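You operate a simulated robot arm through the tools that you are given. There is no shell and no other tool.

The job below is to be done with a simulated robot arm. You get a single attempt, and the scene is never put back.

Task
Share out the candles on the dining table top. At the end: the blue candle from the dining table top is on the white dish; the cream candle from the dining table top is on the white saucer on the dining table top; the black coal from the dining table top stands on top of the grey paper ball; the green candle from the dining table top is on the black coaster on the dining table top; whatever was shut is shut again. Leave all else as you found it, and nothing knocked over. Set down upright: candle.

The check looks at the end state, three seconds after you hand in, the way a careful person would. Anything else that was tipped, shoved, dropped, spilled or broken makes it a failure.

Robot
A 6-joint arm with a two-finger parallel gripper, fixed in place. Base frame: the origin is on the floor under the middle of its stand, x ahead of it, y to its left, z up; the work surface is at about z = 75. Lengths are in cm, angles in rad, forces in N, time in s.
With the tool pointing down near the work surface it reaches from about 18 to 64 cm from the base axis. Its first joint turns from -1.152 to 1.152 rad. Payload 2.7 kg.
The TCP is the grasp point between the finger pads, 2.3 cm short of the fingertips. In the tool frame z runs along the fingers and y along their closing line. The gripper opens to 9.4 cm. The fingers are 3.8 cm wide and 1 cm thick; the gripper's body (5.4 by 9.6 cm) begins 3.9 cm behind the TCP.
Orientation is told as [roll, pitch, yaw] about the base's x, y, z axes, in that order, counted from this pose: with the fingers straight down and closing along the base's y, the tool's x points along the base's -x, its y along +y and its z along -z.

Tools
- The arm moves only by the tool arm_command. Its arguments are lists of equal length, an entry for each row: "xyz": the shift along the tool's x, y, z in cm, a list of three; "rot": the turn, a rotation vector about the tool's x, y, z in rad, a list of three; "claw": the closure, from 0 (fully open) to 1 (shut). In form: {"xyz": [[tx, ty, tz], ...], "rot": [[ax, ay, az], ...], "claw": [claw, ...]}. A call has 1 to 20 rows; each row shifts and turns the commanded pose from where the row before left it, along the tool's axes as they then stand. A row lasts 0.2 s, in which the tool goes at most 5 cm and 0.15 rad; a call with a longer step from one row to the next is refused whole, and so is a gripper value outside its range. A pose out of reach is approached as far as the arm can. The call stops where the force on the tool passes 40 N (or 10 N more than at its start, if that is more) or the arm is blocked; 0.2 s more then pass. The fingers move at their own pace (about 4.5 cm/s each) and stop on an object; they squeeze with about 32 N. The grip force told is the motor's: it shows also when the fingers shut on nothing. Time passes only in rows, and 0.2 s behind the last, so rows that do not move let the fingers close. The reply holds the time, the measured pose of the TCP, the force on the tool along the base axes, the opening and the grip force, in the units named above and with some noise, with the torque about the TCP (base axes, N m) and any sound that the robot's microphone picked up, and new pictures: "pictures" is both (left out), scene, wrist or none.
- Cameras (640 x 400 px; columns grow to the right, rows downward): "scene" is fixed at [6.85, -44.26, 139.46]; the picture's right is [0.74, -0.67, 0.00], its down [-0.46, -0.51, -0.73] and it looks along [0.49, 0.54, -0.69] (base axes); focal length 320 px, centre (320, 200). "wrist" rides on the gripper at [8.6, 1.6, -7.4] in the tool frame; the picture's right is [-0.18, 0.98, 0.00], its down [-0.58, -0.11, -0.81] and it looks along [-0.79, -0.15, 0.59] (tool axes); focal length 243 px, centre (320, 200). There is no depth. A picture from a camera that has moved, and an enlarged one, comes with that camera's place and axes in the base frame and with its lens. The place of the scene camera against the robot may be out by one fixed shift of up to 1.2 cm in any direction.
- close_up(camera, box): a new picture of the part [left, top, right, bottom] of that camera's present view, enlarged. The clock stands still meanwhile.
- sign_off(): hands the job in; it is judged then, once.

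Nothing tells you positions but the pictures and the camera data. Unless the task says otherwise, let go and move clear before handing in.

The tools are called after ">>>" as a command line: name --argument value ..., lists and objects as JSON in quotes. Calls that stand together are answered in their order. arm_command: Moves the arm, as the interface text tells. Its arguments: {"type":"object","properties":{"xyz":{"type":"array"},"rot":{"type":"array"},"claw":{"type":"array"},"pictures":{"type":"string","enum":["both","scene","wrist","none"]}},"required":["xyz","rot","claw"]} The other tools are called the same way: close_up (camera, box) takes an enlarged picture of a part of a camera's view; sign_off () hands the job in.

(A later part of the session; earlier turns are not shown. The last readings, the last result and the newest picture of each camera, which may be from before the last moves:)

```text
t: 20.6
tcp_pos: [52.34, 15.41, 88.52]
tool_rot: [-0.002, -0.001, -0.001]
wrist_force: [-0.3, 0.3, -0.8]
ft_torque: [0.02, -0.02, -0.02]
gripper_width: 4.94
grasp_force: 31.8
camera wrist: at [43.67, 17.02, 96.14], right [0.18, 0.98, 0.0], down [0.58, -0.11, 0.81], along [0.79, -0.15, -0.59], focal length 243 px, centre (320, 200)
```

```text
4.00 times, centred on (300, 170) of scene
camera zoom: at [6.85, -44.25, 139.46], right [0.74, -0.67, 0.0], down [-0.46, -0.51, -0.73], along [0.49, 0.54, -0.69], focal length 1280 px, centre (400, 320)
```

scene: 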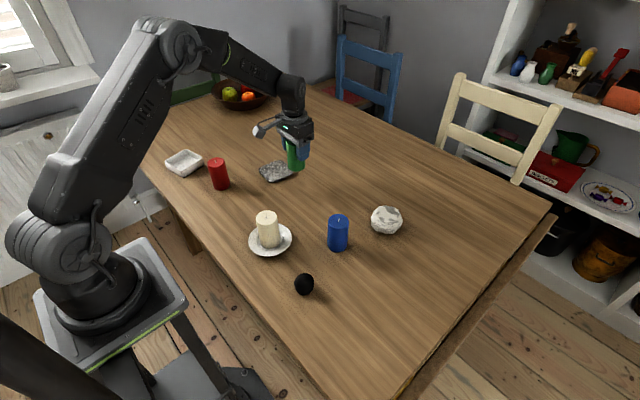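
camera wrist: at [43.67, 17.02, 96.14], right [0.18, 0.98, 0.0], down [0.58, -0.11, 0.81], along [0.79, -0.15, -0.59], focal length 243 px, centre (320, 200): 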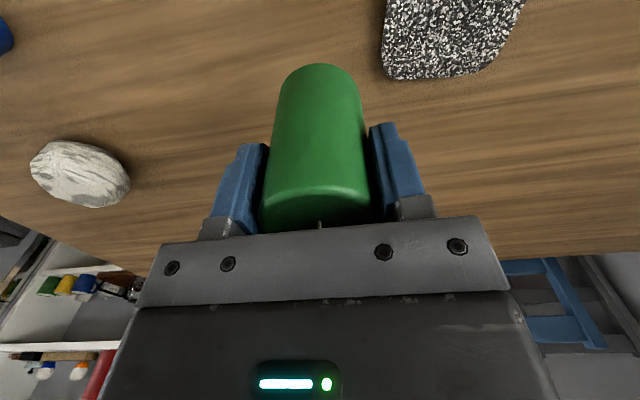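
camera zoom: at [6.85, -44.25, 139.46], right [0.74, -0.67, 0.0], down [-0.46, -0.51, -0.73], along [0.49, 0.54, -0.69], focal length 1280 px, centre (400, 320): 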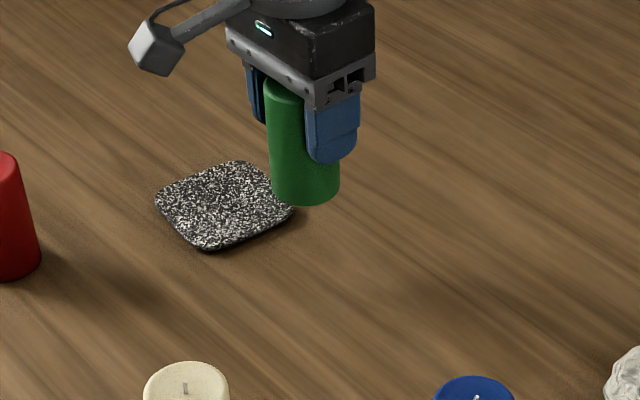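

The coaster centre comes out at about (51.1, 24.9). I'll move over it and lower to about 2 cm above.

>>> arm_command --xyz '[[0.4, 3.2, 0], [0.4, 3.2, 0], [0.4, 3.2, 0], [0, 0, 1.5], [0, 0, 1.5], [0, 0, 1.2], [0, 0, 0]]' --rot '[[0, 0, 0], [0, 0, 0], [0, 0, 0], [0, 0, 0], [0, 0, 0], [0, 0, 0], [0, 0, 0]]' --claw '[1, 1, 1, 1, 1, 1, 1]'

>>> close_up --camera "scene" --box '[240, 130, 320, 190]'

>>> close_up --camera "wrist" --box '[210, 0, 430, 140]'

```text
t: 22.2
tcp_pos: [50.98, 25.0, 84.16]
tool_rot: [0.002, -0.002, 0.002]
wrist_force: [-0.4, -0.1, -1.8]
ft_torque: [-0.02, -0.01, 0.0]
gripper_width: 4.96
grasp_force: 32.0
camera wrist: at [42.37, 26.64, 91.7], right [0.18, 0.98, 0.0], down [0.58, -0.11, 0.81], along [0.79, -0.15, -0.59], focal length 243 px, centre (320, 200)
```

scene: 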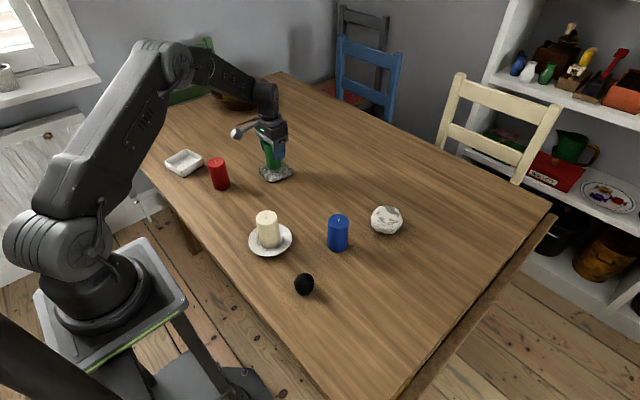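
wrist: 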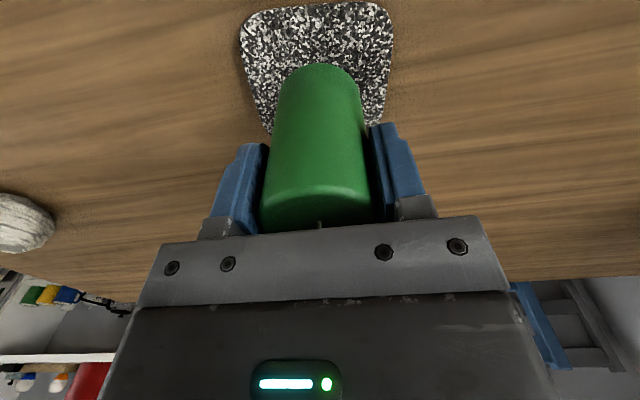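

```text
6.67 times, centred on (280, 160) of scene
camera zoom: at [6.85, -44.25, 139.46], right [0.74, -0.67, 0.0], down [-0.46, -0.51, -0.73], along [0.49, 0.54, -0.69], focal length 2134 px, centre (587, 467)
```

zoom: 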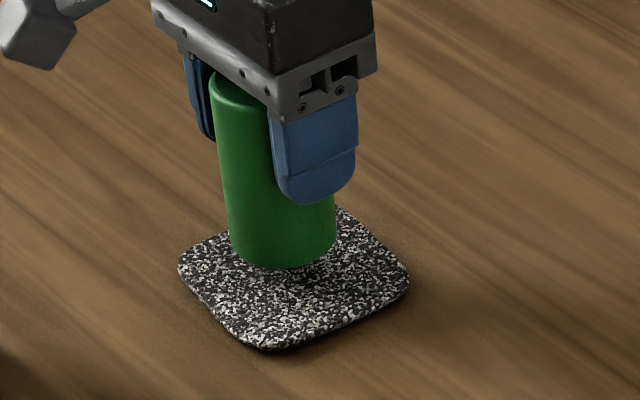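

```text
2.86 times, centred on (320, 70) of wrist
camera zoom: at [42.37, 26.64, 91.7], right [0.18, 0.98, 0.0], down [0.58, -0.11, 0.81], along [0.79, -0.15, -0.59], focal length 693 px, centre (320, 571)
```

zoom: 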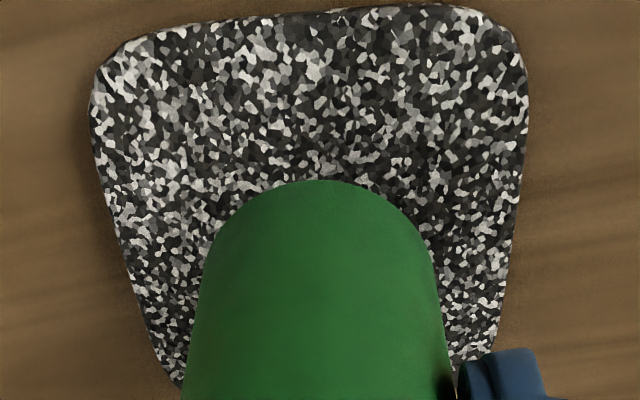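

Good alignment. A slight shift (+0.15 x, −0.15 y), then lower 1.4 cm and step down to contact.

>>> arm_command --xyz '[[-0.15, -0.15, 0.5], [0, 0, 0.5], [0, 0, 0.4], [0, 0, 0]]' --rot '[[0, 0, 0], [0, 0, 0], [0, 0, 0], [0, 0, 0]]' --claw '[1, 1, 1, 1]' --pictures "none"

>>> close_up --camera "scene" --box '[240, 130, 320, 190]'

```text
t: 23.2
tcp_pos: [51.32, 24.74, 82.85]
tool_rot: [0.001, -0.001, 0.001]
wrist_force: [0.1, -1.2, -1.4]
ft_torque: [-0.02, 0.02, -0.01]
gripper_width: 4.91
grasp_force: 32.2
```

```text
6.67 times, centred on (280, 160) of scene
camera zoom: at [6.85, -44.25, 139.46], right [0.74, -0.67, 0.0], down [-0.46, -0.51, -0.73], along [0.49, 0.54, -0.69], focal length 2134 px, centre (587, 467)
```

zoom: 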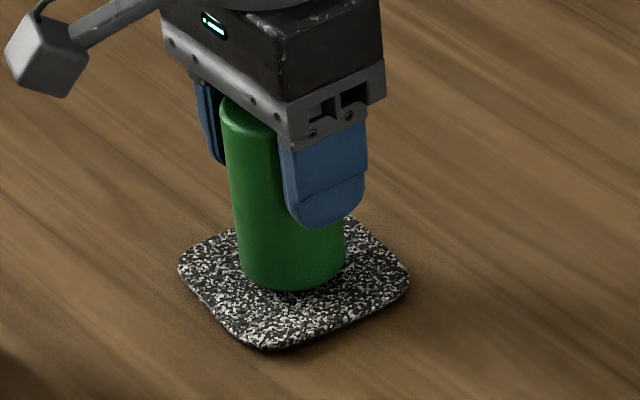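

The candle is just above the coaster; stepping down by 0.2 cm.

>>> arm_command --xyz '[[0, 0, 0.2], [0, 0, 0.1], [0, 0, 0]]' --rot '[[0, 0, 0], [0, 0, 0], [0, 0, 0]]' --claw '[1, 1, 1]' --pictures "none"

```text
t: 24.0
tcp_pos: [51.24, 24.83, 82.65]
tool_rot: [0.001, 0.0, -0.002]
wrist_force: [0.3, -0.5, -1.5]
ft_torque: [0.01, 0.0, -0.02]
gripper_width: 4.93
grasp_force: 32.4
```

No contact yet; another 0.25 cm.

>>> arm_command --xyz '[[0, 0, 0.15], [0, 0, 0.1], [0, 0, 0]]' --rot '[[0, 0, 0], [0, 0, 0], [0, 0, 0]]' --claw '[1, 1, 1]' --pictures "none"

```text
t: 24.8
tcp_pos: [51.22, 24.76, 82.32]
tool_rot: [-0.001, 0.0, -0.001]
wrist_force: [0.0, -0.9, -0.5]
ft_torque: [-0.06, 0.05, -0.01]
gripper_width: 4.92
grasp_force: 31.9
```

The wrist load is dropping, contact is starting; one more 0.1 cm.

>>> arm_command --xyz '[[0, 0, 0.1], [0, 0, 0]]' --rot '[[0, 0, 0], [0, 0, 0]]' --claw '[1, 1]' --pictures "none"

>>> close_up --camera "scene" --box '[240, 130, 320, 190]'

```text
t: 25.4
tcp_pos: [51.2, 24.84, 82.25]
tool_rot: [0.002, 0.0, 0.0]
wrist_force: [-4.1, -2.9, 11.9]
ft_torque: [-0.13, 0.33, 0.01]
gripper_width: 4.94
grasp_force: 31.8
```

```text
6.67 times, centred on (280, 160) of scene
camera zoom: at [6.82, -44.27, 139.45], right [0.74, -0.67, 0.0], down [-0.46, -0.51, -0.73], along [0.49, 0.54, -0.69], focal length 2134 px, centre (587, 467)
```

zoom: 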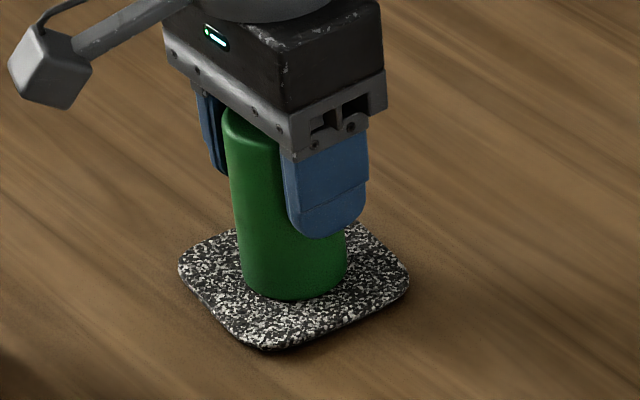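

Firm contact (12 N). I ease off 0.05 cm, release and rise.

>>> arm_command --xyz '[[0, 0, -0.06], [0, 0, 0], [0, 0, 0], [0, 0, 0], [0, 0, 0], [0, 0, -1], [0, 0, -2], [0, 0, -3], [0, 0, -3]]' --rot '[[0, 0, 0], [0, 0, 0], [0, 0, 0], [0, 0, 0], [0, 0, 0], [0, 0, 0], [0, 0, 0], [0, 0, 0], [0, 0, 0]]' --claw '[1, 0.4, 0.3, 0.2, 0.1, 0.1, 0.1, 0, 0]'

>>> close_up --camera "scene" --box '[240, 130, 320, 190]'

```text
t: 27.4
tcp_pos: [51.12, 24.67, 91.0]
tool_rot: [-0.001, 0.0, 0.001]
wrist_force: [0.5, 0.5, -0.7]
ft_torque: [-0.02, -0.02, 0.02]
gripper_width: 9.39
grasp_force: 0.0
camera wrist: at [42.44, 26.15, 98.6], right [0.18, 0.98, 0.0], down [0.58, -0.11, 0.81], along [0.79, -0.15, -0.59], focal length 243 px, centre (320, 200)
```

scene: 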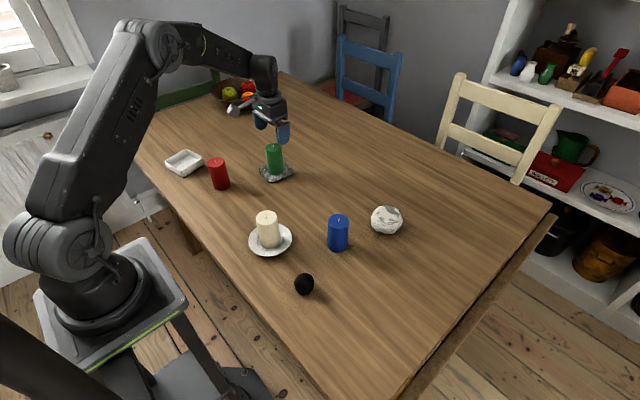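
wrist: 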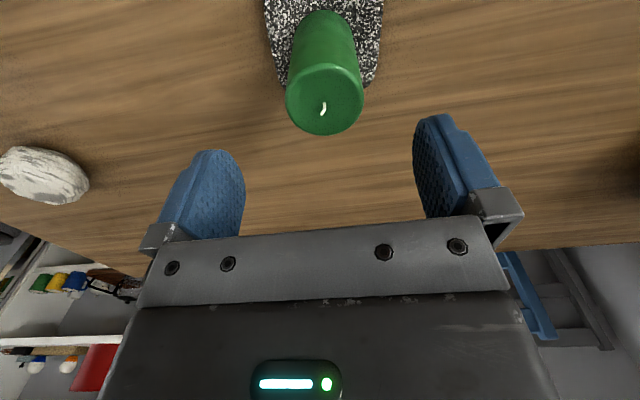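

```text
6.67 times, centred on (280, 160) of scene
camera zoom: at [6.85, -44.26, 139.46], right [0.74, -0.67, 0.0], down [-0.46, -0.51, -0.73], along [0.49, 0.54, -0.69], focal length 2134 px, centre (587, 467)
```

zoom: 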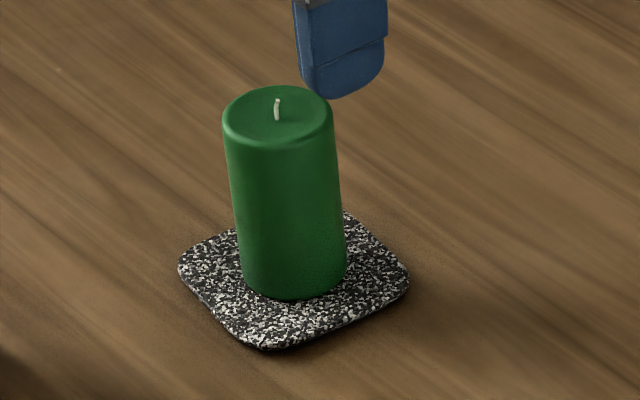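

The green candle stands on the coaster. Next is the blue candle near (44.9, −9.0); I'll travel above it and look.

>>> arm_command --xyz '[[0, 0, -1], [0.8, -4, 0], [0.8, -4, 0], [0.8, -4, 0], [0.8, -4, 0], [0.8, -4, 0], [0.8, -4, 0], [0.8, -4, 0], [0.8, -4, 0], [0, -1.7, 0], [0, 0, 0]]' --rot '[[0, 0, 0], [0, 0, 0], [0, 0, 0], [0, 0, 0], [0, 0, 0], [0, 0, 0], [0, 0, 0], [0, 0, 0], [0, 0, 0], [0, 0, 0], [0, 0, 0]]' --claw '[0, 0, 0, 0, 0, 0, 0, 0, 0, 0, 0]'

>>> close_up --camera "wrist" --box '[240, 0, 400, 150]'

```text
t: 29.8
tcp_pos: [44.75, -8.99, 92.39]
tool_rot: [0.0, 0.0, -0.001]
wrist_force: [0.5, -0.5, 0.4]
ft_torque: [0.01, -0.01, -0.03]
gripper_width: 9.4
grasp_force: 0.0
camera wrist: at [36.08, -7.5, 99.92], right [0.18, 0.98, 0.0], down [0.58, -0.11, 0.81], along [0.79, -0.15, -0.59], focal length 243 px, centre (320, 200)
```

scene: 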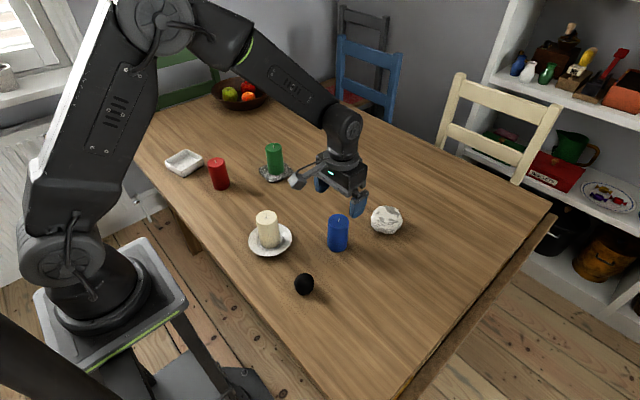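
wrist: 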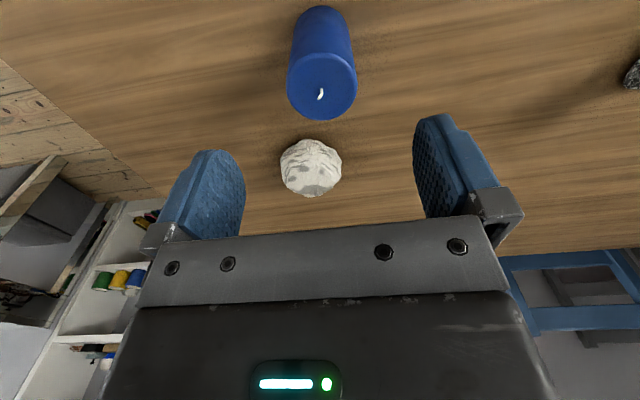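

```text
2.67 times, centred on (320, 75) of wrist
camera zoom: at [36.08, -7.5, 99.92], right [0.18, 0.98, 0.0], down [0.58, -0.11, 0.81], along [0.79, -0.15, -0.59], focal length 647 px, centre (320, 533)
```

zoom: 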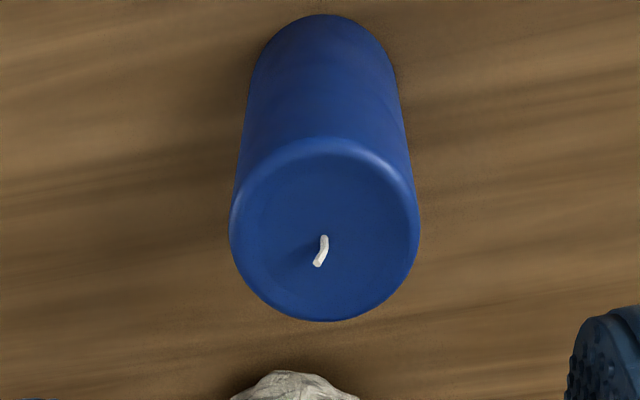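

Blue candle axis at about (45.05, −8.95). Centre and descend to z 81.4.

>>> arm_command --xyz '[[-0.25, 0.09, 0], [0, 0, 3], [0, 0, 2.8], [0, 0, 2], [0, 0, 2], [0, 0, 1], [0, 0, 0]]' --rot '[[0, 0, 0], [0, 0, 0], [0, 0, 0], [0, 0, 0], [0, 0, 0], [0, 0, 0], [0, 0, 0]]' --claw '[0, 0, 0, 0, 0, 0, 0]'

```text
t: 31.4
tcp_pos: [45.1, -8.66, 81.47]
tool_rot: [0.0, 0.001, -0.001]
wrist_force: [0.2, 0.2, 0.1]
ft_torque: [0.01, -0.01, 0.0]
gripper_width: 9.43
grasp_force: 0.0
camera wrist: at [36.38, -7.06, 89.03], right [0.18, 0.98, 0.0], down [0.58, -0.11, 0.81], along [0.79, -0.15, -0.59], focal length 243 px, centre (320, 200)
```

scene: 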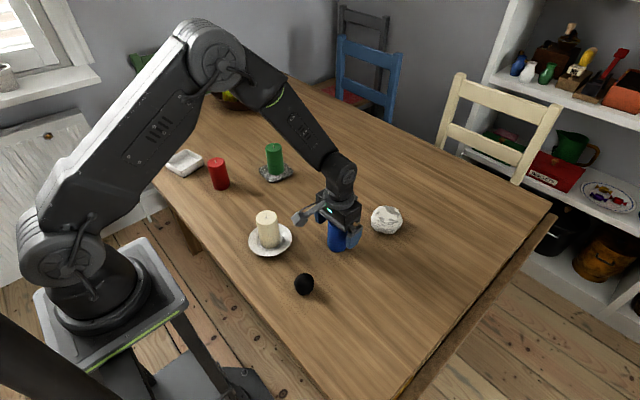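
wrist: 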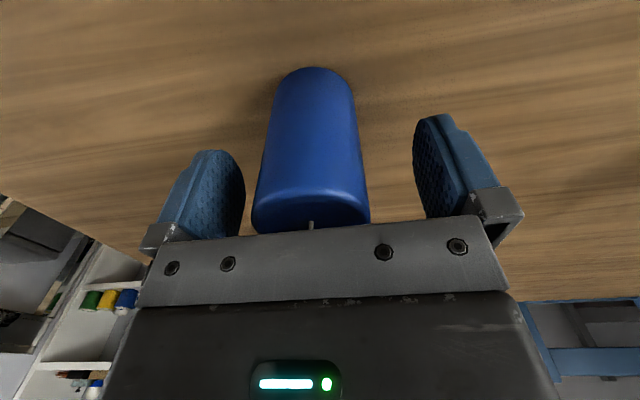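

The candle is about 0.35 cm toward −y of the finger centre; I shift that and close.

>>> arm_command --xyz '[[-0.1, -0.35, 0], [0, 0, 0], [0, 0, 0], [0, 0, 0], [0, 0, 0], [0, 0, 0], [0, 0, 0]]' --rot '[[0, 0, 0], [0, 0, 0], [0, 0, 0], [0, 0, 0], [0, 0, 0], [0, 0, 0], [0, 0, 0]]' --claw '[0, 0.3, 0.6, 1, 1, 1, 1]'

```text
t: 33.0
tcp_pos: [44.99, -9.07, 81.48]
tool_rot: [0.001, -0.002, -0.001]
wrist_force: [0.5, 0.2, -0.1]
ft_torque: [-0.01, -0.01, -0.03]
gripper_width: 4.91
grasp_force: 31.9
camera wrist: at [36.47, -7.55, 89.03], right [0.18, 0.98, 0.0], down [0.58, -0.11, 0.81], along [0.79, -0.15, -0.59], focal length 243 px, centre (320, 200)
```

scene: 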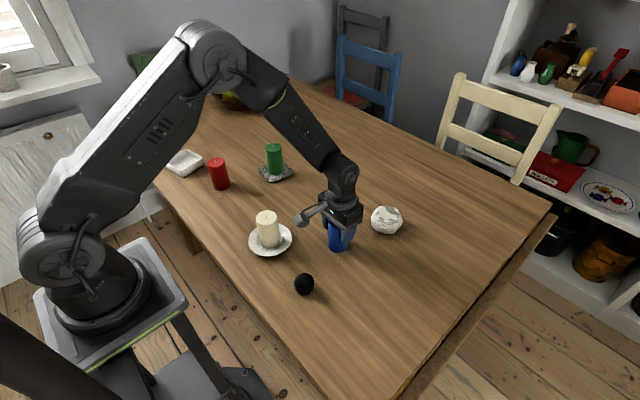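
wrist: 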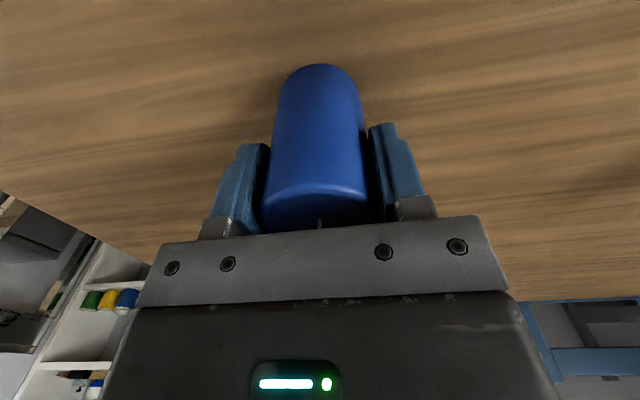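

The blue candle is held. I'll lift it and carry it high over to the dish region, stopping short for a look at the dish.

>>> arm_command --xyz '[[0, 0, -1], [0, 0, -3], [0, 0, -3], [0, 0, -3], [0, 0, -2], [1, 3.5, -0.5], [1.2, 3.5, -0.5], [1.2, 3.5, 0], [1.2, 3.5, 0], [1.2, 3.5, 0], [1.2, 3.5, 0]]' --rot '[[0, 0, 0], [0, 0, 0], [0, 0, 0], [0, 0, 0], [0, 0, 0], [0, 0, 0], [0, 0, 0], [0, 0, 0], [0, 0, 0], [0, 0, 0], [0, 0, 0]]' --claw '[1, 1, 1, 1, 1, 1, 1, 1, 1, 1, 1]'

```text
t: 35.4
tcp_pos: [38.21, 11.79, 94.74]
tool_rot: [0.001, 0.0, -0.001]
wrist_force: [0.3, 0.7, -1.3]
ft_torque: [0.01, 0.04, 0.0]
gripper_width: 4.91
grasp_force: 31.9
camera wrist: at [29.46, 13.3, 102.19], right [0.18, 0.98, 0.0], down [0.58, -0.11, 0.81], along [0.79, -0.15, -0.59], focal length 243 px, centre (320, 200)
```

scene: 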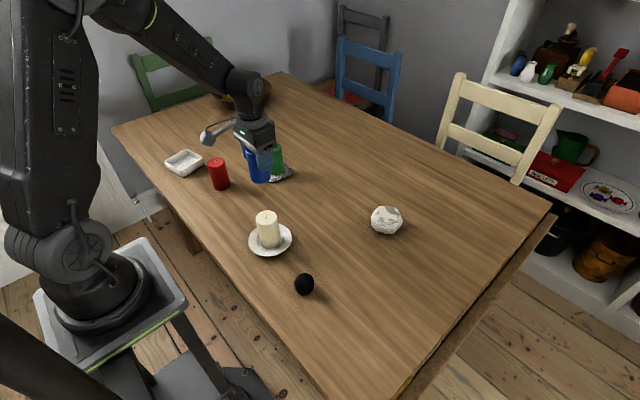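
wrist: 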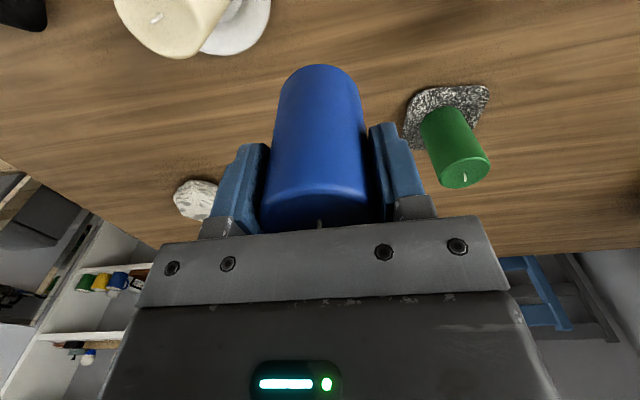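

All fine so far; I continue over to (27, 38) to view the dish.

>>> arm_command --xyz '[[1.4, 3.3, 0], [1.4, 3.3, 0], [1.4, 3.3, 0], [1.4, 3.3, 0], [1.4, 3.3, 0], [1.4, 3.3, 0], [1.4, 3.3, 0], [1.2, 3.2, 0], [0, 0, 0]]' --rot '[[0, 0, 0], [0, 0, 0], [0, 0, 0], [0, 0, 0], [0, 0, 0], [0, 0, 0], [0, 0, 0], [0, 0, 0], [0, 0, 0]]' --claw '[1, 1, 1, 1, 1, 1, 1, 1, 1]'

>>> close_up --camera "wrist" --box '[360, 0, 520, 100]'

>>> close_up --camera "scene" --box '[130, 110, 250, 200]'

```text
t: 37.4
tcp_pos: [26.99, 38.2, 94.65]
tool_rot: [0.0, 0.0, 0.0]
wrist_force: [0.8, 0.4, -2.3]
ft_torque: [-0.02, 0.0, -0.02]
gripper_width: 4.93
grasp_force: 31.6
camera wrist: at [18.37, 39.71, 102.18], right [0.18, 0.98, 0.0], down [0.58, -0.11, 0.81], along [0.79, -0.15, -0.59], focal length 243 px, centre (320, 200)
```

scene: 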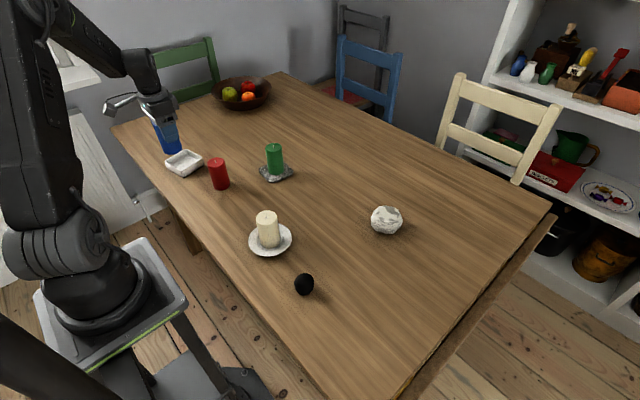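
wrist: 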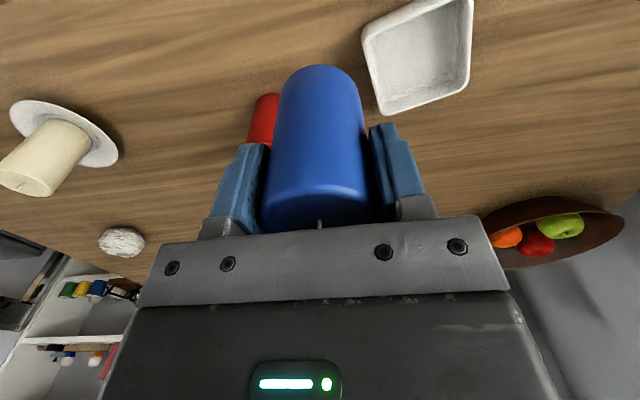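

```text
4.00 times, centred on (440, 50) of wrist
camera zoom: at [18.37, 39.71, 102.18], right [0.18, 0.98, 0.0], down [0.58, -0.11, 0.81], along [0.79, -0.15, -0.59], focal length 970 px, centre (-160, 800)
```

zoom: 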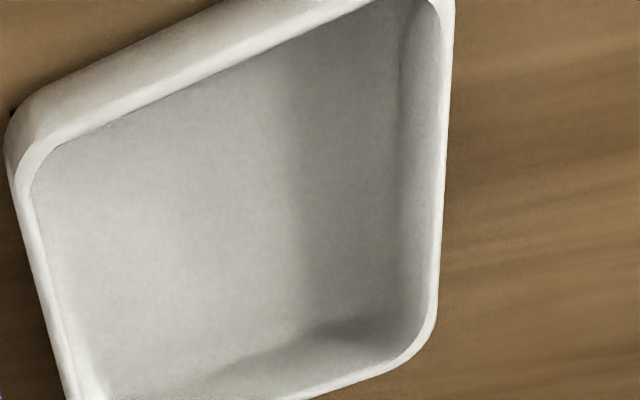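

```text
4.44 times, centred on (190, 155) of scene
camera zoom: at [6.85, -44.25, 139.46], right [0.74, -0.67, 0.0], down [-0.46, -0.51, -0.73], along [0.49, 0.54, -0.69], focal length 1422 px, centre (898, 400)
```

zoom: 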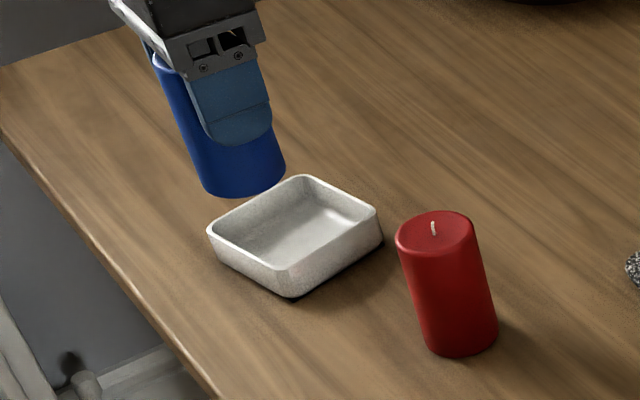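

>>> close_up --camera "wrist" --box '[340, 0, 500, 130]'

>>> close_up --camera "scene" --box '[155, 140, 215, 185]'

```text
3.08 times, centred on (420, 65) of wrist
camera zoom: at [18.37, 39.71, 102.18], right [0.18, 0.98, 0.0], down [0.58, -0.11, 0.81], along [0.79, -0.15, -0.59], focal length 746 px, centre (12, 615)
```

zoom: 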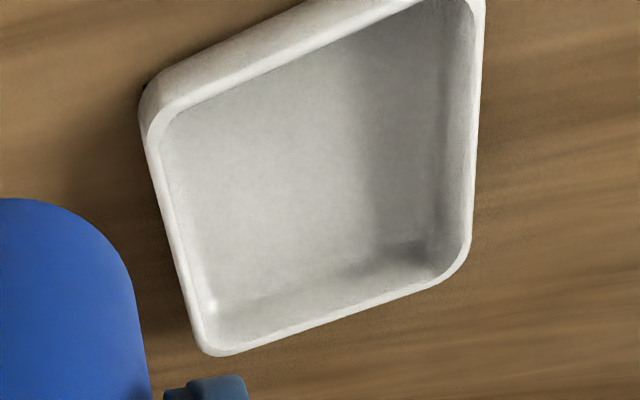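

```text
8.89 times, centred on (185, 162) of scene
camera zoom: at [6.85, -44.25, 139.46], right [0.74, -0.67, 0.0], down [-0.46, -0.51, -0.73], along [0.49, 0.54, -0.69], focal length 2845 px, centre (1520, 533)
```

zoom: 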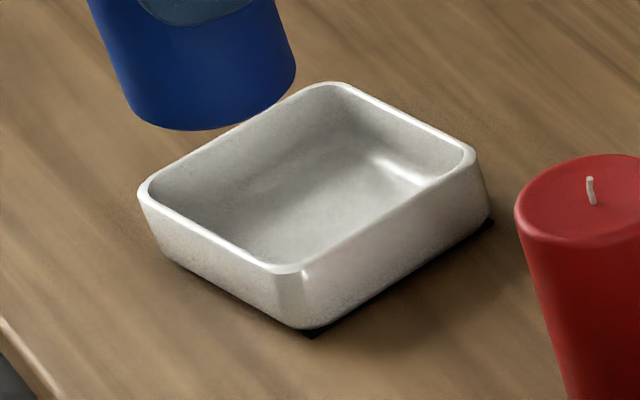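

The dish's rim centre comes out at about (31.0, 47.0), roughly 9 cm square. I'll bring the candle over its centre and descend to just above the rim.

>>> arm_command --xyz '[[-1.3, 3, 0], [-1.3, 3, 0], [-1.24, 2.85, 0], [0, 0, 2], [0, 0, 2], [0, 0, 2], [0, 0, 2], [0, 0, 0.7], [0, 0, 0]]' --rot '[[0, 0, 0], [0, 0, 0], [0, 0, 0], [0, 0, 0], [0, 0, 0], [0, 0, 0], [0, 0, 0], [0, 0, 0], [0, 0, 0]]' --claw '[1, 1, 1, 1, 1, 1, 1, 1, 1]'

>>> close_up --camera "scene" --box '[145, 125, 225, 185]'

>>> close_up --camera "wrist" --box '[210, 0, 430, 140]'

```text
t: 39.4
tcp_pos: [31.08, 47.07, 85.81]
tool_rot: [0.001, 0.002, 0.0]
wrist_force: [-0.1, -0.2, -1.6]
ft_torque: [-0.02, -0.02, 0.0]
gripper_width: 4.94
grasp_force: 31.9
camera wrist: at [22.48, 48.55, 93.35], right [0.18, 0.98, 0.0], down [0.58, -0.11, 0.81], along [0.79, -0.15, -0.59], focal length 243 px, centre (320, 200)
```

scene: 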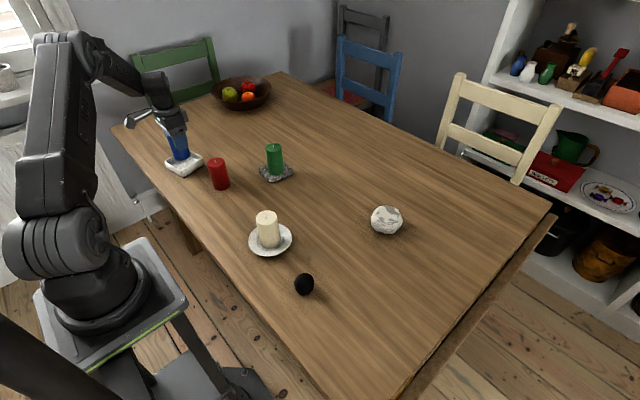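
wrist: 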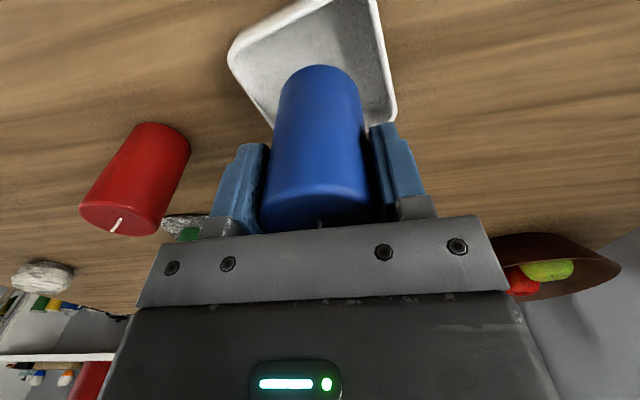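

```text
6.67 times, centred on (185, 155) of scene
camera zoom: at [6.85, -44.25, 139.46], right [0.74, -0.67, 0.0], down [-0.46, -0.51, -0.73], along [0.49, 0.54, -0.69], focal length 2134 px, centre (1220, 500)
```

zoom: 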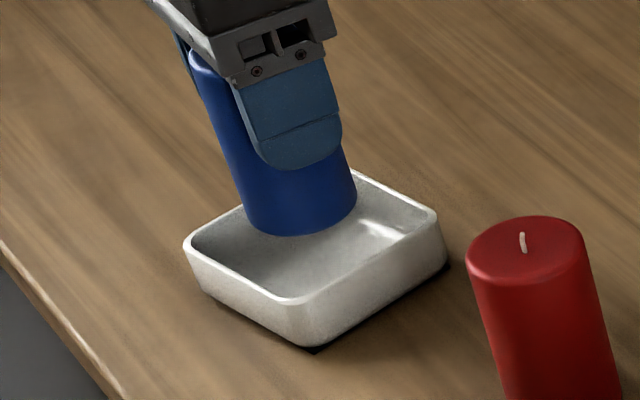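

```text
2.86 times, centred on (320, 70) of wrist
camera zoom: at [22.48, 48.55, 93.35], right [0.18, 0.98, 0.0], down [0.58, -0.11, 0.81], along [0.79, -0.15, -0.59], focal length 693 px, centre (320, 571)
```

zoom: 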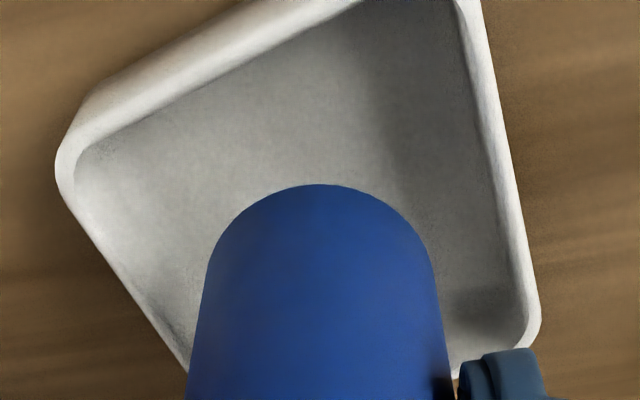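

Close to centred; I shift (+0.25, +0.1) and lower into the dish, leaving a small gap to the floor.

>>> arm_command --xyz '[[-0.25, 0.1, 0], [0, 0, 1], [0, 0, 1], [0, 0, 0.6], [0, 0, 0]]' --rot '[[0, 0, 0], [0, 0, 0], [0, 0, 0], [0, 0, 0], [0, 0, 0]]' --claw '[1, 1, 1, 1, 1]'

>>> close_up --camera "scene" --box '[145, 125, 225, 185]'

>>> close_up --camera "wrist" --box '[210, 0, 430, 140]'

```text
t: 40.6
tcp_pos: [31.36, 47.1, 83.24]
tool_rot: [0.0, 0.0, 0.001]
wrist_force: [0.5, 0.3, -1.0]
ft_torque: [0.03, 0.01, 0.02]
gripper_width: 4.93
grasp_force: 32.4
camera wrist: at [22.74, 48.67, 90.72], right [0.18, 0.98, 0.0], down [0.58, -0.11, 0.81], along [0.79, -0.15, -0.59], focal length 243 px, centre (320, 200)
```

scene: 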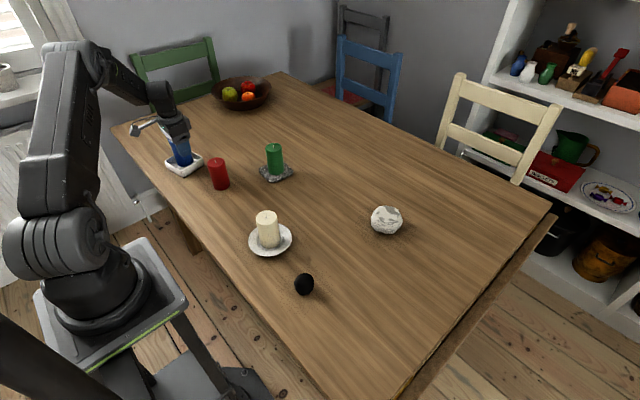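
wrist: 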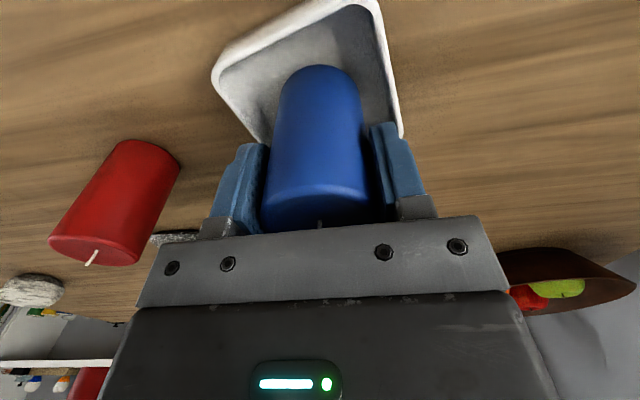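

```text
6.67 times, centred on (185, 155) of scene
camera zoom: at [6.85, -44.25, 139.46], right [0.74, -0.67, 0.0], down [-0.46, -0.51, -0.73], along [0.49, 0.54, -0.69], focal length 2134 px, centre (1220, 500)
```

zoom: 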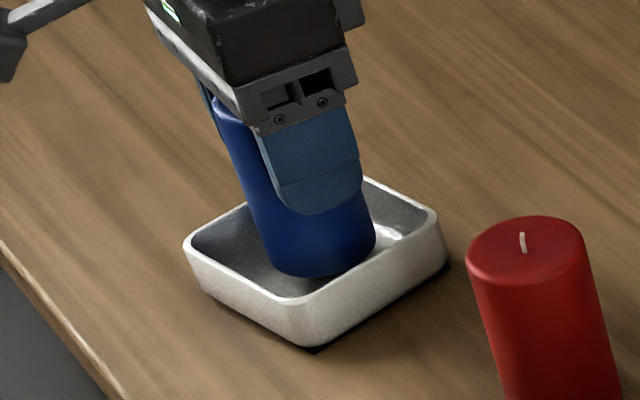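

```text
2.86 times, centred on (320, 70) of wrist
camera zoom: at [22.74, 48.67, 90.72], right [0.18, 0.98, 0.0], down [0.58, -0.11, 0.81], along [0.79, -0.15, -0.59], focal length 693 px, centre (320, 571)
```

zoom: 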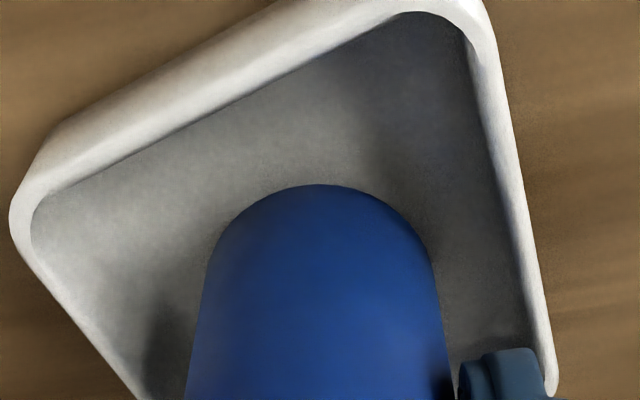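

The candle is inside the dish walls with clearance all round. Stepping down to contact.

>>> arm_command --xyz '[[0, 0, 0.2], [0, 0, 0.1], [0, 0, 0]]' --rot '[[0, 0, 0], [0, 0, 0], [0, 0, 0]]' --claw '[1, 1, 1]' --pictures "none"

```text
t: 41.4
tcp_pos: [31.36, 47.03, 82.83]
tool_rot: [0.001, 0.0, 0.001]
wrist_force: [0.2, -0.6, -0.4]
ft_torque: [0.02, -0.05, 0.03]
gripper_width: 4.95
grasp_force: 31.9
```

>>> arm_command --xyz '[[0, 0, 0.1], [0, 0, 0]]' --rot '[[0, 0, 0], [0, 0, 0]]' --claw '[1, 1]' --pictures "none"

```text
t: 42.0
tcp_pos: [31.21, 47.02, 82.79]
tool_rot: [0.0, -0.001, 0.0]
wrist_force: [0.1, -0.4, -1.7]
ft_torque: [0.03, 0.01, 0.02]
gripper_width: 4.94
grasp_force: 31.6
```

Still only the candle's own weight on the wrist; continuing down by 0.15 cm steps.

>>> arm_command --xyz '[[0, 0, 0.15], [0, 0, 0]]' --rot '[[0, 0, 0], [0, 0, 0]]' --claw '[1, 1]' --pictures "none"

```text
t: 42.6
tcp_pos: [31.18, 47.01, 82.59]
tool_rot: [0.001, 0.002, 0.001]
wrist_force: [0.0, 0.7, -2.0]
ft_torque: [0.02, 0.02, 0.01]
gripper_width: 4.93
grasp_force: 32.3
```

No contact yet; another 0.15 cm.

>>> arm_command --xyz '[[0, 0, 0.15], [0, 0, 0]]' --rot '[[0, 0, 0], [0, 0, 0]]' --claw '[1, 1]' --pictures "none"

>>> close_up --camera "scene" --box '[155, 140, 215, 185]'

```text
t: 43.2
tcp_pos: [31.12, 47.14, 82.48]
tool_rot: [0.001, -0.001, 0.001]
wrist_force: [0.7, -0.2, -1.6]
ft_torque: [0.01, 0.02, 0.0]
gripper_width: 4.96
grasp_force: 32.1
```

```text
8.89 times, centred on (185, 162) of scene
camera zoom: at [6.85, -44.25, 139.46], right [0.74, -0.67, 0.0], down [-0.46, -0.51, -0.73], along [0.49, 0.54, -0.69], focal length 2845 px, centre (1520, 533)
```

zoom: 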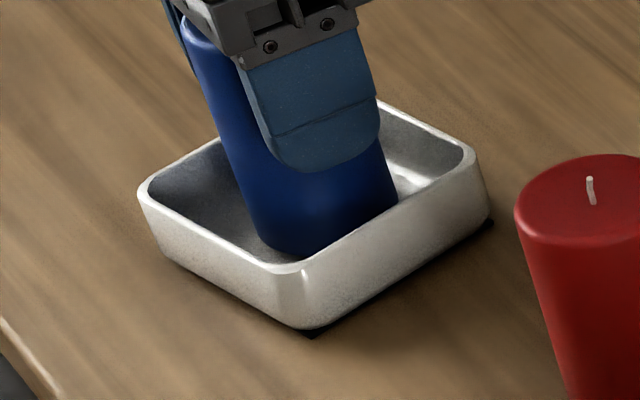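

Still free and well centred in the dish; continuing.

>>> arm_command --xyz '[[0, 0, 0.15], [0, 0, 0]]' --rot '[[0, 0, 0], [0, 0, 0]]' --claw '[1, 1]' --pictures "none"

```text
t: 43.8
tcp_pos: [31.23, 46.97, 82.2]
tool_rot: [0.0, 0.0, 0.0]
wrist_force: [-0.4, 0.1, -2.7]
ft_torque: [0.03, -0.01, -0.03]
gripper_width: 4.95
grasp_force: 31.9
```

No contact at TCP z 82.29; another 0.12 cm.

>>> arm_command --xyz '[[0, 0, 0.12], [0, 0, 0]]' --rot '[[0, 0, 0], [0, 0, 0]]' --claw '[1, 1]' --pictures "none"

```text
t: 44.4
tcp_pos: [31.24, 46.96, 82.19]
tool_rot: [0.0, 0.0, -0.001]
wrist_force: [0.3, 0.0, -0.3]
ft_torque: [-0.02, 0.0, -0.03]
gripper_width: 4.98
grasp_force: 32.1
```

The load may be coming off; a smaller step to confirm.

>>> arm_command --xyz '[[0, 0, 0.07], [0, 0, 0]]' --rot '[[0, 0, 0], [0, 0, 0]]' --claw '[1, 1]' --pictures "none"

```text
t: 45.0
tcp_pos: [31.17, 46.94, 82.12]
tool_rot: [-0.001, 0.0, 0.002]
wrist_force: [0.3, -1.6, 3.2]
ft_torque: [-0.08, -0.04, -0.01]
gripper_width: 4.96
grasp_force: 31.6
```

Contact confirmed (+3 N). Release and rise straight up.

>>> arm_command --xyz '[[0, 0, 0], [0, 0, 0], [0, 0, 0], [0, 0, 0], [0, 0, -1], [0, 0, -2], [0, 0, -3], [0, 0, -4], [0, 0, -3]]' --rot '[[0, 0, 0], [0, 0, 0], [0, 0, 0], [0, 0, 0], [0, 0, 0], [0, 0, 0], [0, 0, 0], [0, 0, 0], [0, 0, 0]]' --claw '[0.4, 0.3, 0.2, 0.1, 0.1, 0.1, 0, 0, 0]'

>>> close_up --camera "scene" --box '[145, 125, 225, 185]'

```text
t: 47.0
tcp_pos: [31.24, 47.02, 95.17]
tool_rot: [-0.001, 0.0, 0.001]
wrist_force: [-0.3, -1.0, -0.6]
ft_torque: [-0.05, -0.01, 0.01]
gripper_width: 9.4
grasp_force: 0.1
camera wrist: at [22.71, 48.59, 102.79], right [0.18, 0.98, 0.0], down [0.58, -0.11, 0.81], along [0.79, -0.15, -0.59], focal length 243 px, centre (320, 200)
```

scene: 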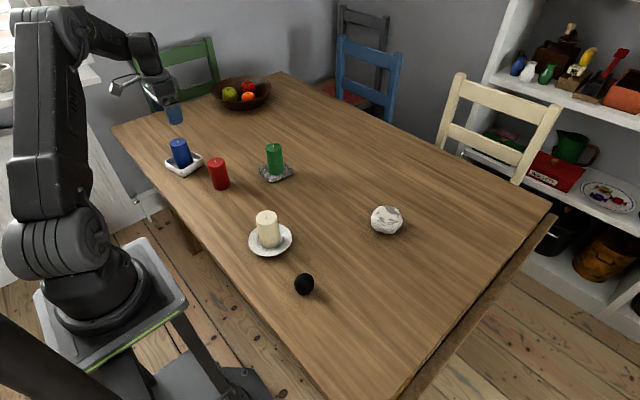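
wrist: 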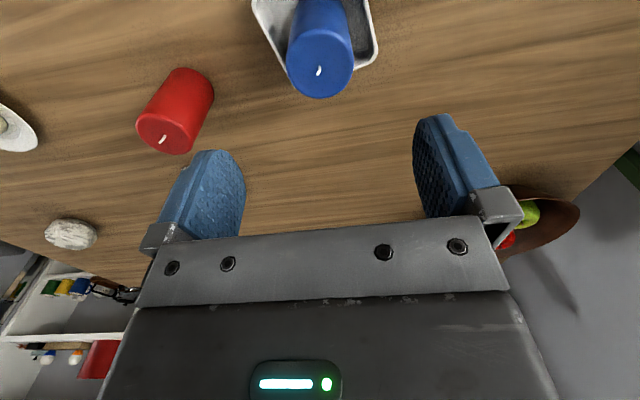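

```text
6.67 times, centred on (185, 155) of scene
camera zoom: at [6.85, -44.26, 139.46], right [0.74, -0.67, 0.0], down [-0.46, -0.51, -0.73], along [0.49, 0.54, -0.69], focal length 2134 px, centre (1220, 500)
```

zoom: 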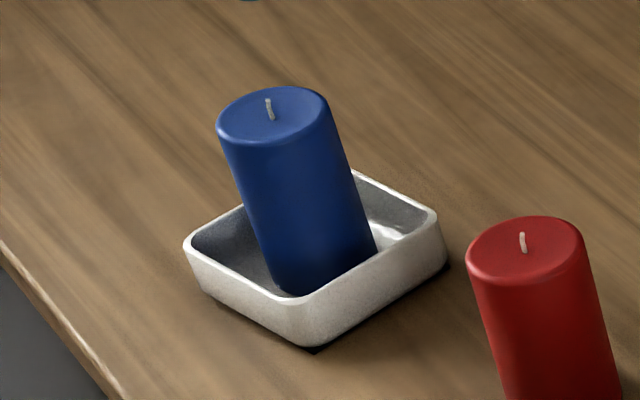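

The blue candle stands upright in the dish. Now the coal near (30, −13): I'll travel high over there and look at it.

>>> arm_command --xyz '[[0, -4, 0], [0, -4, 0], [0, -4, 0], [0, -4, 0], [0, -4, 0], [0, -4, 0], [0, -4, 0], [0, -4, 0], [0, -4, 0], [0, -4, 0], [0, -4, 0], [0, -4, 0], [0, -4, 0], [0, -4, 0], [0, -3, 0], [0, 0, 0]]' --rot '[[0, 0, 0], [0, 0, 0], [0, 0, 0], [0, 0, 0], [0, 0, 0], [0, 0, 0], [0, 0, 0], [0, 0, 0], [0, 0, 0], [0, 0, 0], [0, 0, 0], [0, 0, 0], [0, 0, 0], [0, 0, 0], [0, 0, 0], [0, 0, 0]]' --claw '[0, 0, 0, 0, 0, 0, 0, 0, 0, 0, 0, 0, 0, 0, 0, 0]'

>>> close_up --camera "wrist" --box '[240, 0, 400, 100]'

>>> close_up --camera "scene" --box '[280, 260, 330, 310]'

>>> close_up --camera "scene" --box '[355, 195, 415, 245]'

```text
t: 50.4
tcp_pos: [31.47, -11.9, 95.01]
tool_rot: [0.002, 0.0, 0.0]
wrist_force: [-0.1, 0.3, 0.1]
ft_torque: [0.0, 0.01, 0.03]
gripper_width: 9.41
grasp_force: 0.1
camera wrist: at [22.74, -10.36, 102.55], right [0.18, 0.98, 0.0], down [0.58, -0.11, 0.81], along [0.79, -0.15, -0.59], focal length 243 px, centre (320, 200)
```

scene: 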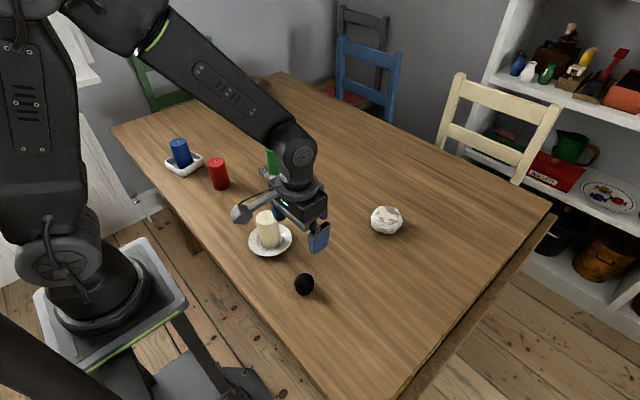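
wrist: 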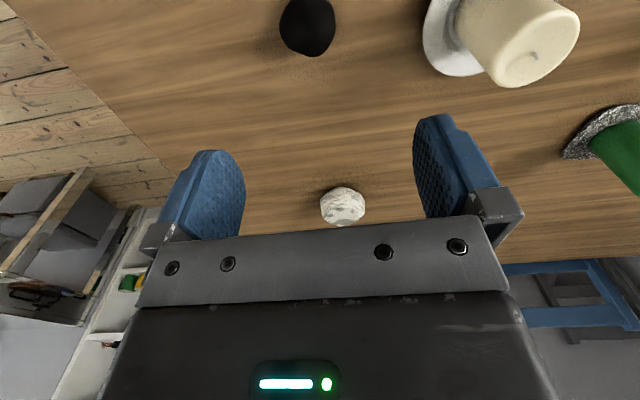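

```text
4.00 times, centred on (320, 50) of wrist
camera zoom: at [22.74, -10.36, 102.55], right [0.18, 0.98, 0.0], down [0.58, -0.11, 0.81], along [0.79, -0.15, -0.59], focal length 970 px, centre (320, 800)
```

zoom: 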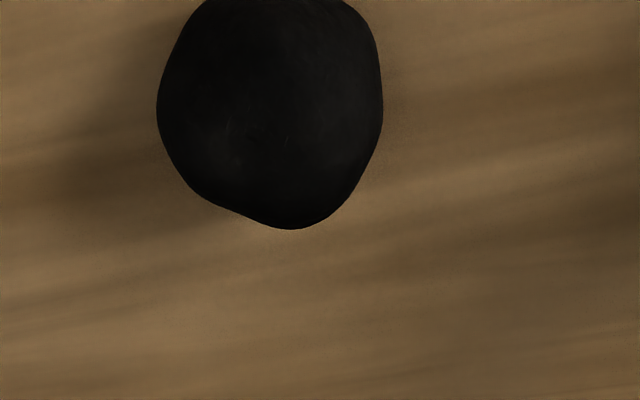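

```text
8.00 times, centred on (305, 285) of scene
camera zoom: at [6.85, -44.26, 139.46], right [0.74, -0.67, 0.0], down [-0.46, -0.51, -0.73], along [0.49, 0.54, -0.69], focal length 2560 px, centre (440, -480)
```

zoom: 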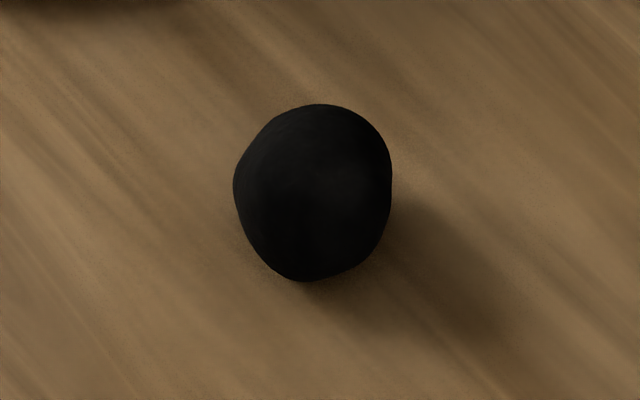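

```text
8.00 times, centred on (385, 220) of scene
camera zoom: at [6.85, -44.26, 139.46], right [0.74, -0.67, 0.0], down [-0.46, -0.51, -0.73], along [0.49, 0.54, -0.69], focal length 2560 px, centre (-200, 40)
```

zoom: 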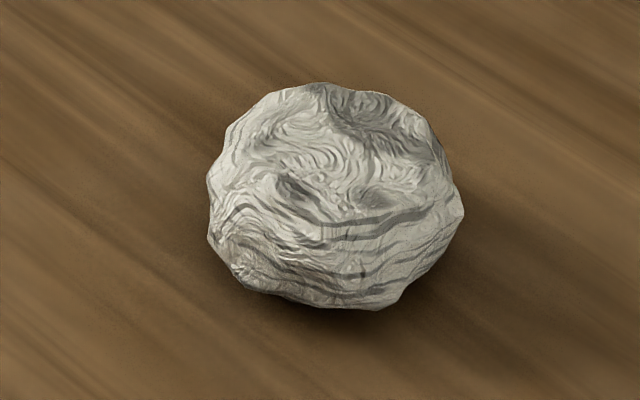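

The coal is near (30.5, −13), about 4.5–5 cm across. Before picking it up I'll inspect the paper ball near (58.5, −13) from closer, to judge its top.

>>> arm_command --xyz '[[-3, -0.2, 0], [-3.5, -0.2, 1], [-3.5, -0.2, 2], [-3.5, -0.2, 2], [-3.35, -0.2, 2], [0, 0, 1], [0, 0, 0]]' --rot '[[0, 0, 0], [0, 0, 0], [0, 0, 0], [0, 0, 0], [0, 0, 0], [0, 0, 0], [0, 0, 0]]' --claw '[0, 0, 0, 0, 0, 0, 0]'

>>> close_up --camera "wrist" --box '[240, 110, 400, 230]'

```text
t: 52.0
tcp_pos: [47.86, -13.05, 87.13]
tool_rot: [0.001, 0.001, 0.0]
wrist_force: [0.3, 0.0, 0.0]
ft_torque: [-0.02, 0.01, 0.0]
gripper_width: 9.42
grasp_force: 0.0
camera wrist: at [39.29, -11.56, 94.61], right [0.18, 0.98, 0.0], down [0.58, -0.11, 0.81], along [0.79, -0.15, -0.59], focal length 243 px, centre (320, 200)
```

scene: 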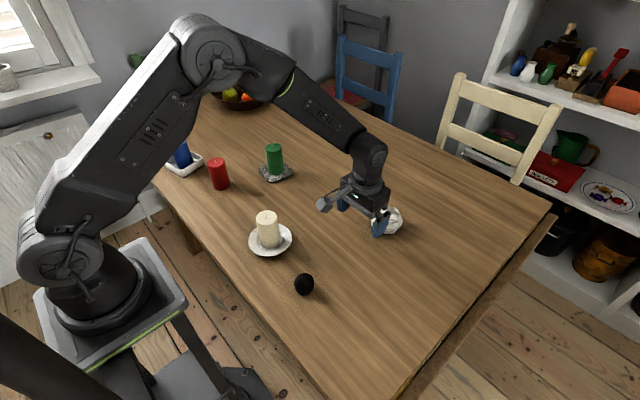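
wrist: 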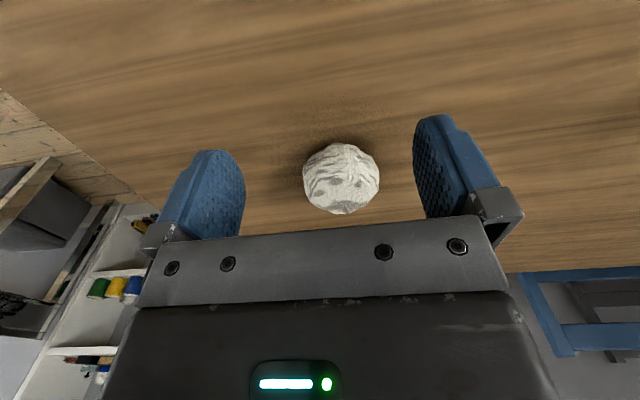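

```text
3.33 times, centred on (320, 170) of wrist
camera zoom: at [39.29, -11.56, 94.61], right [0.18, 0.98, 0.0], down [0.58, -0.11, 0.81], along [0.79, -0.15, -0.59], focal length 809 px, centre (320, 300)
```

zoom: 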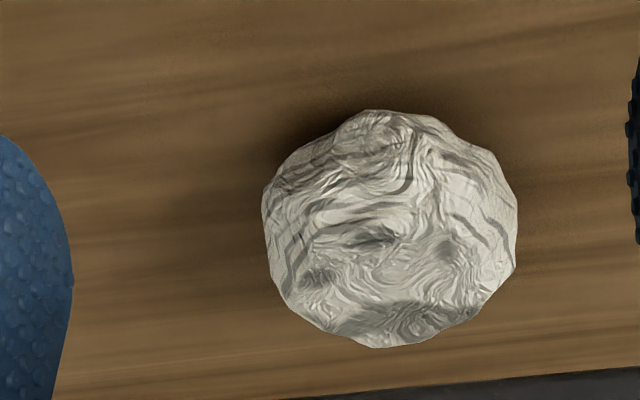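

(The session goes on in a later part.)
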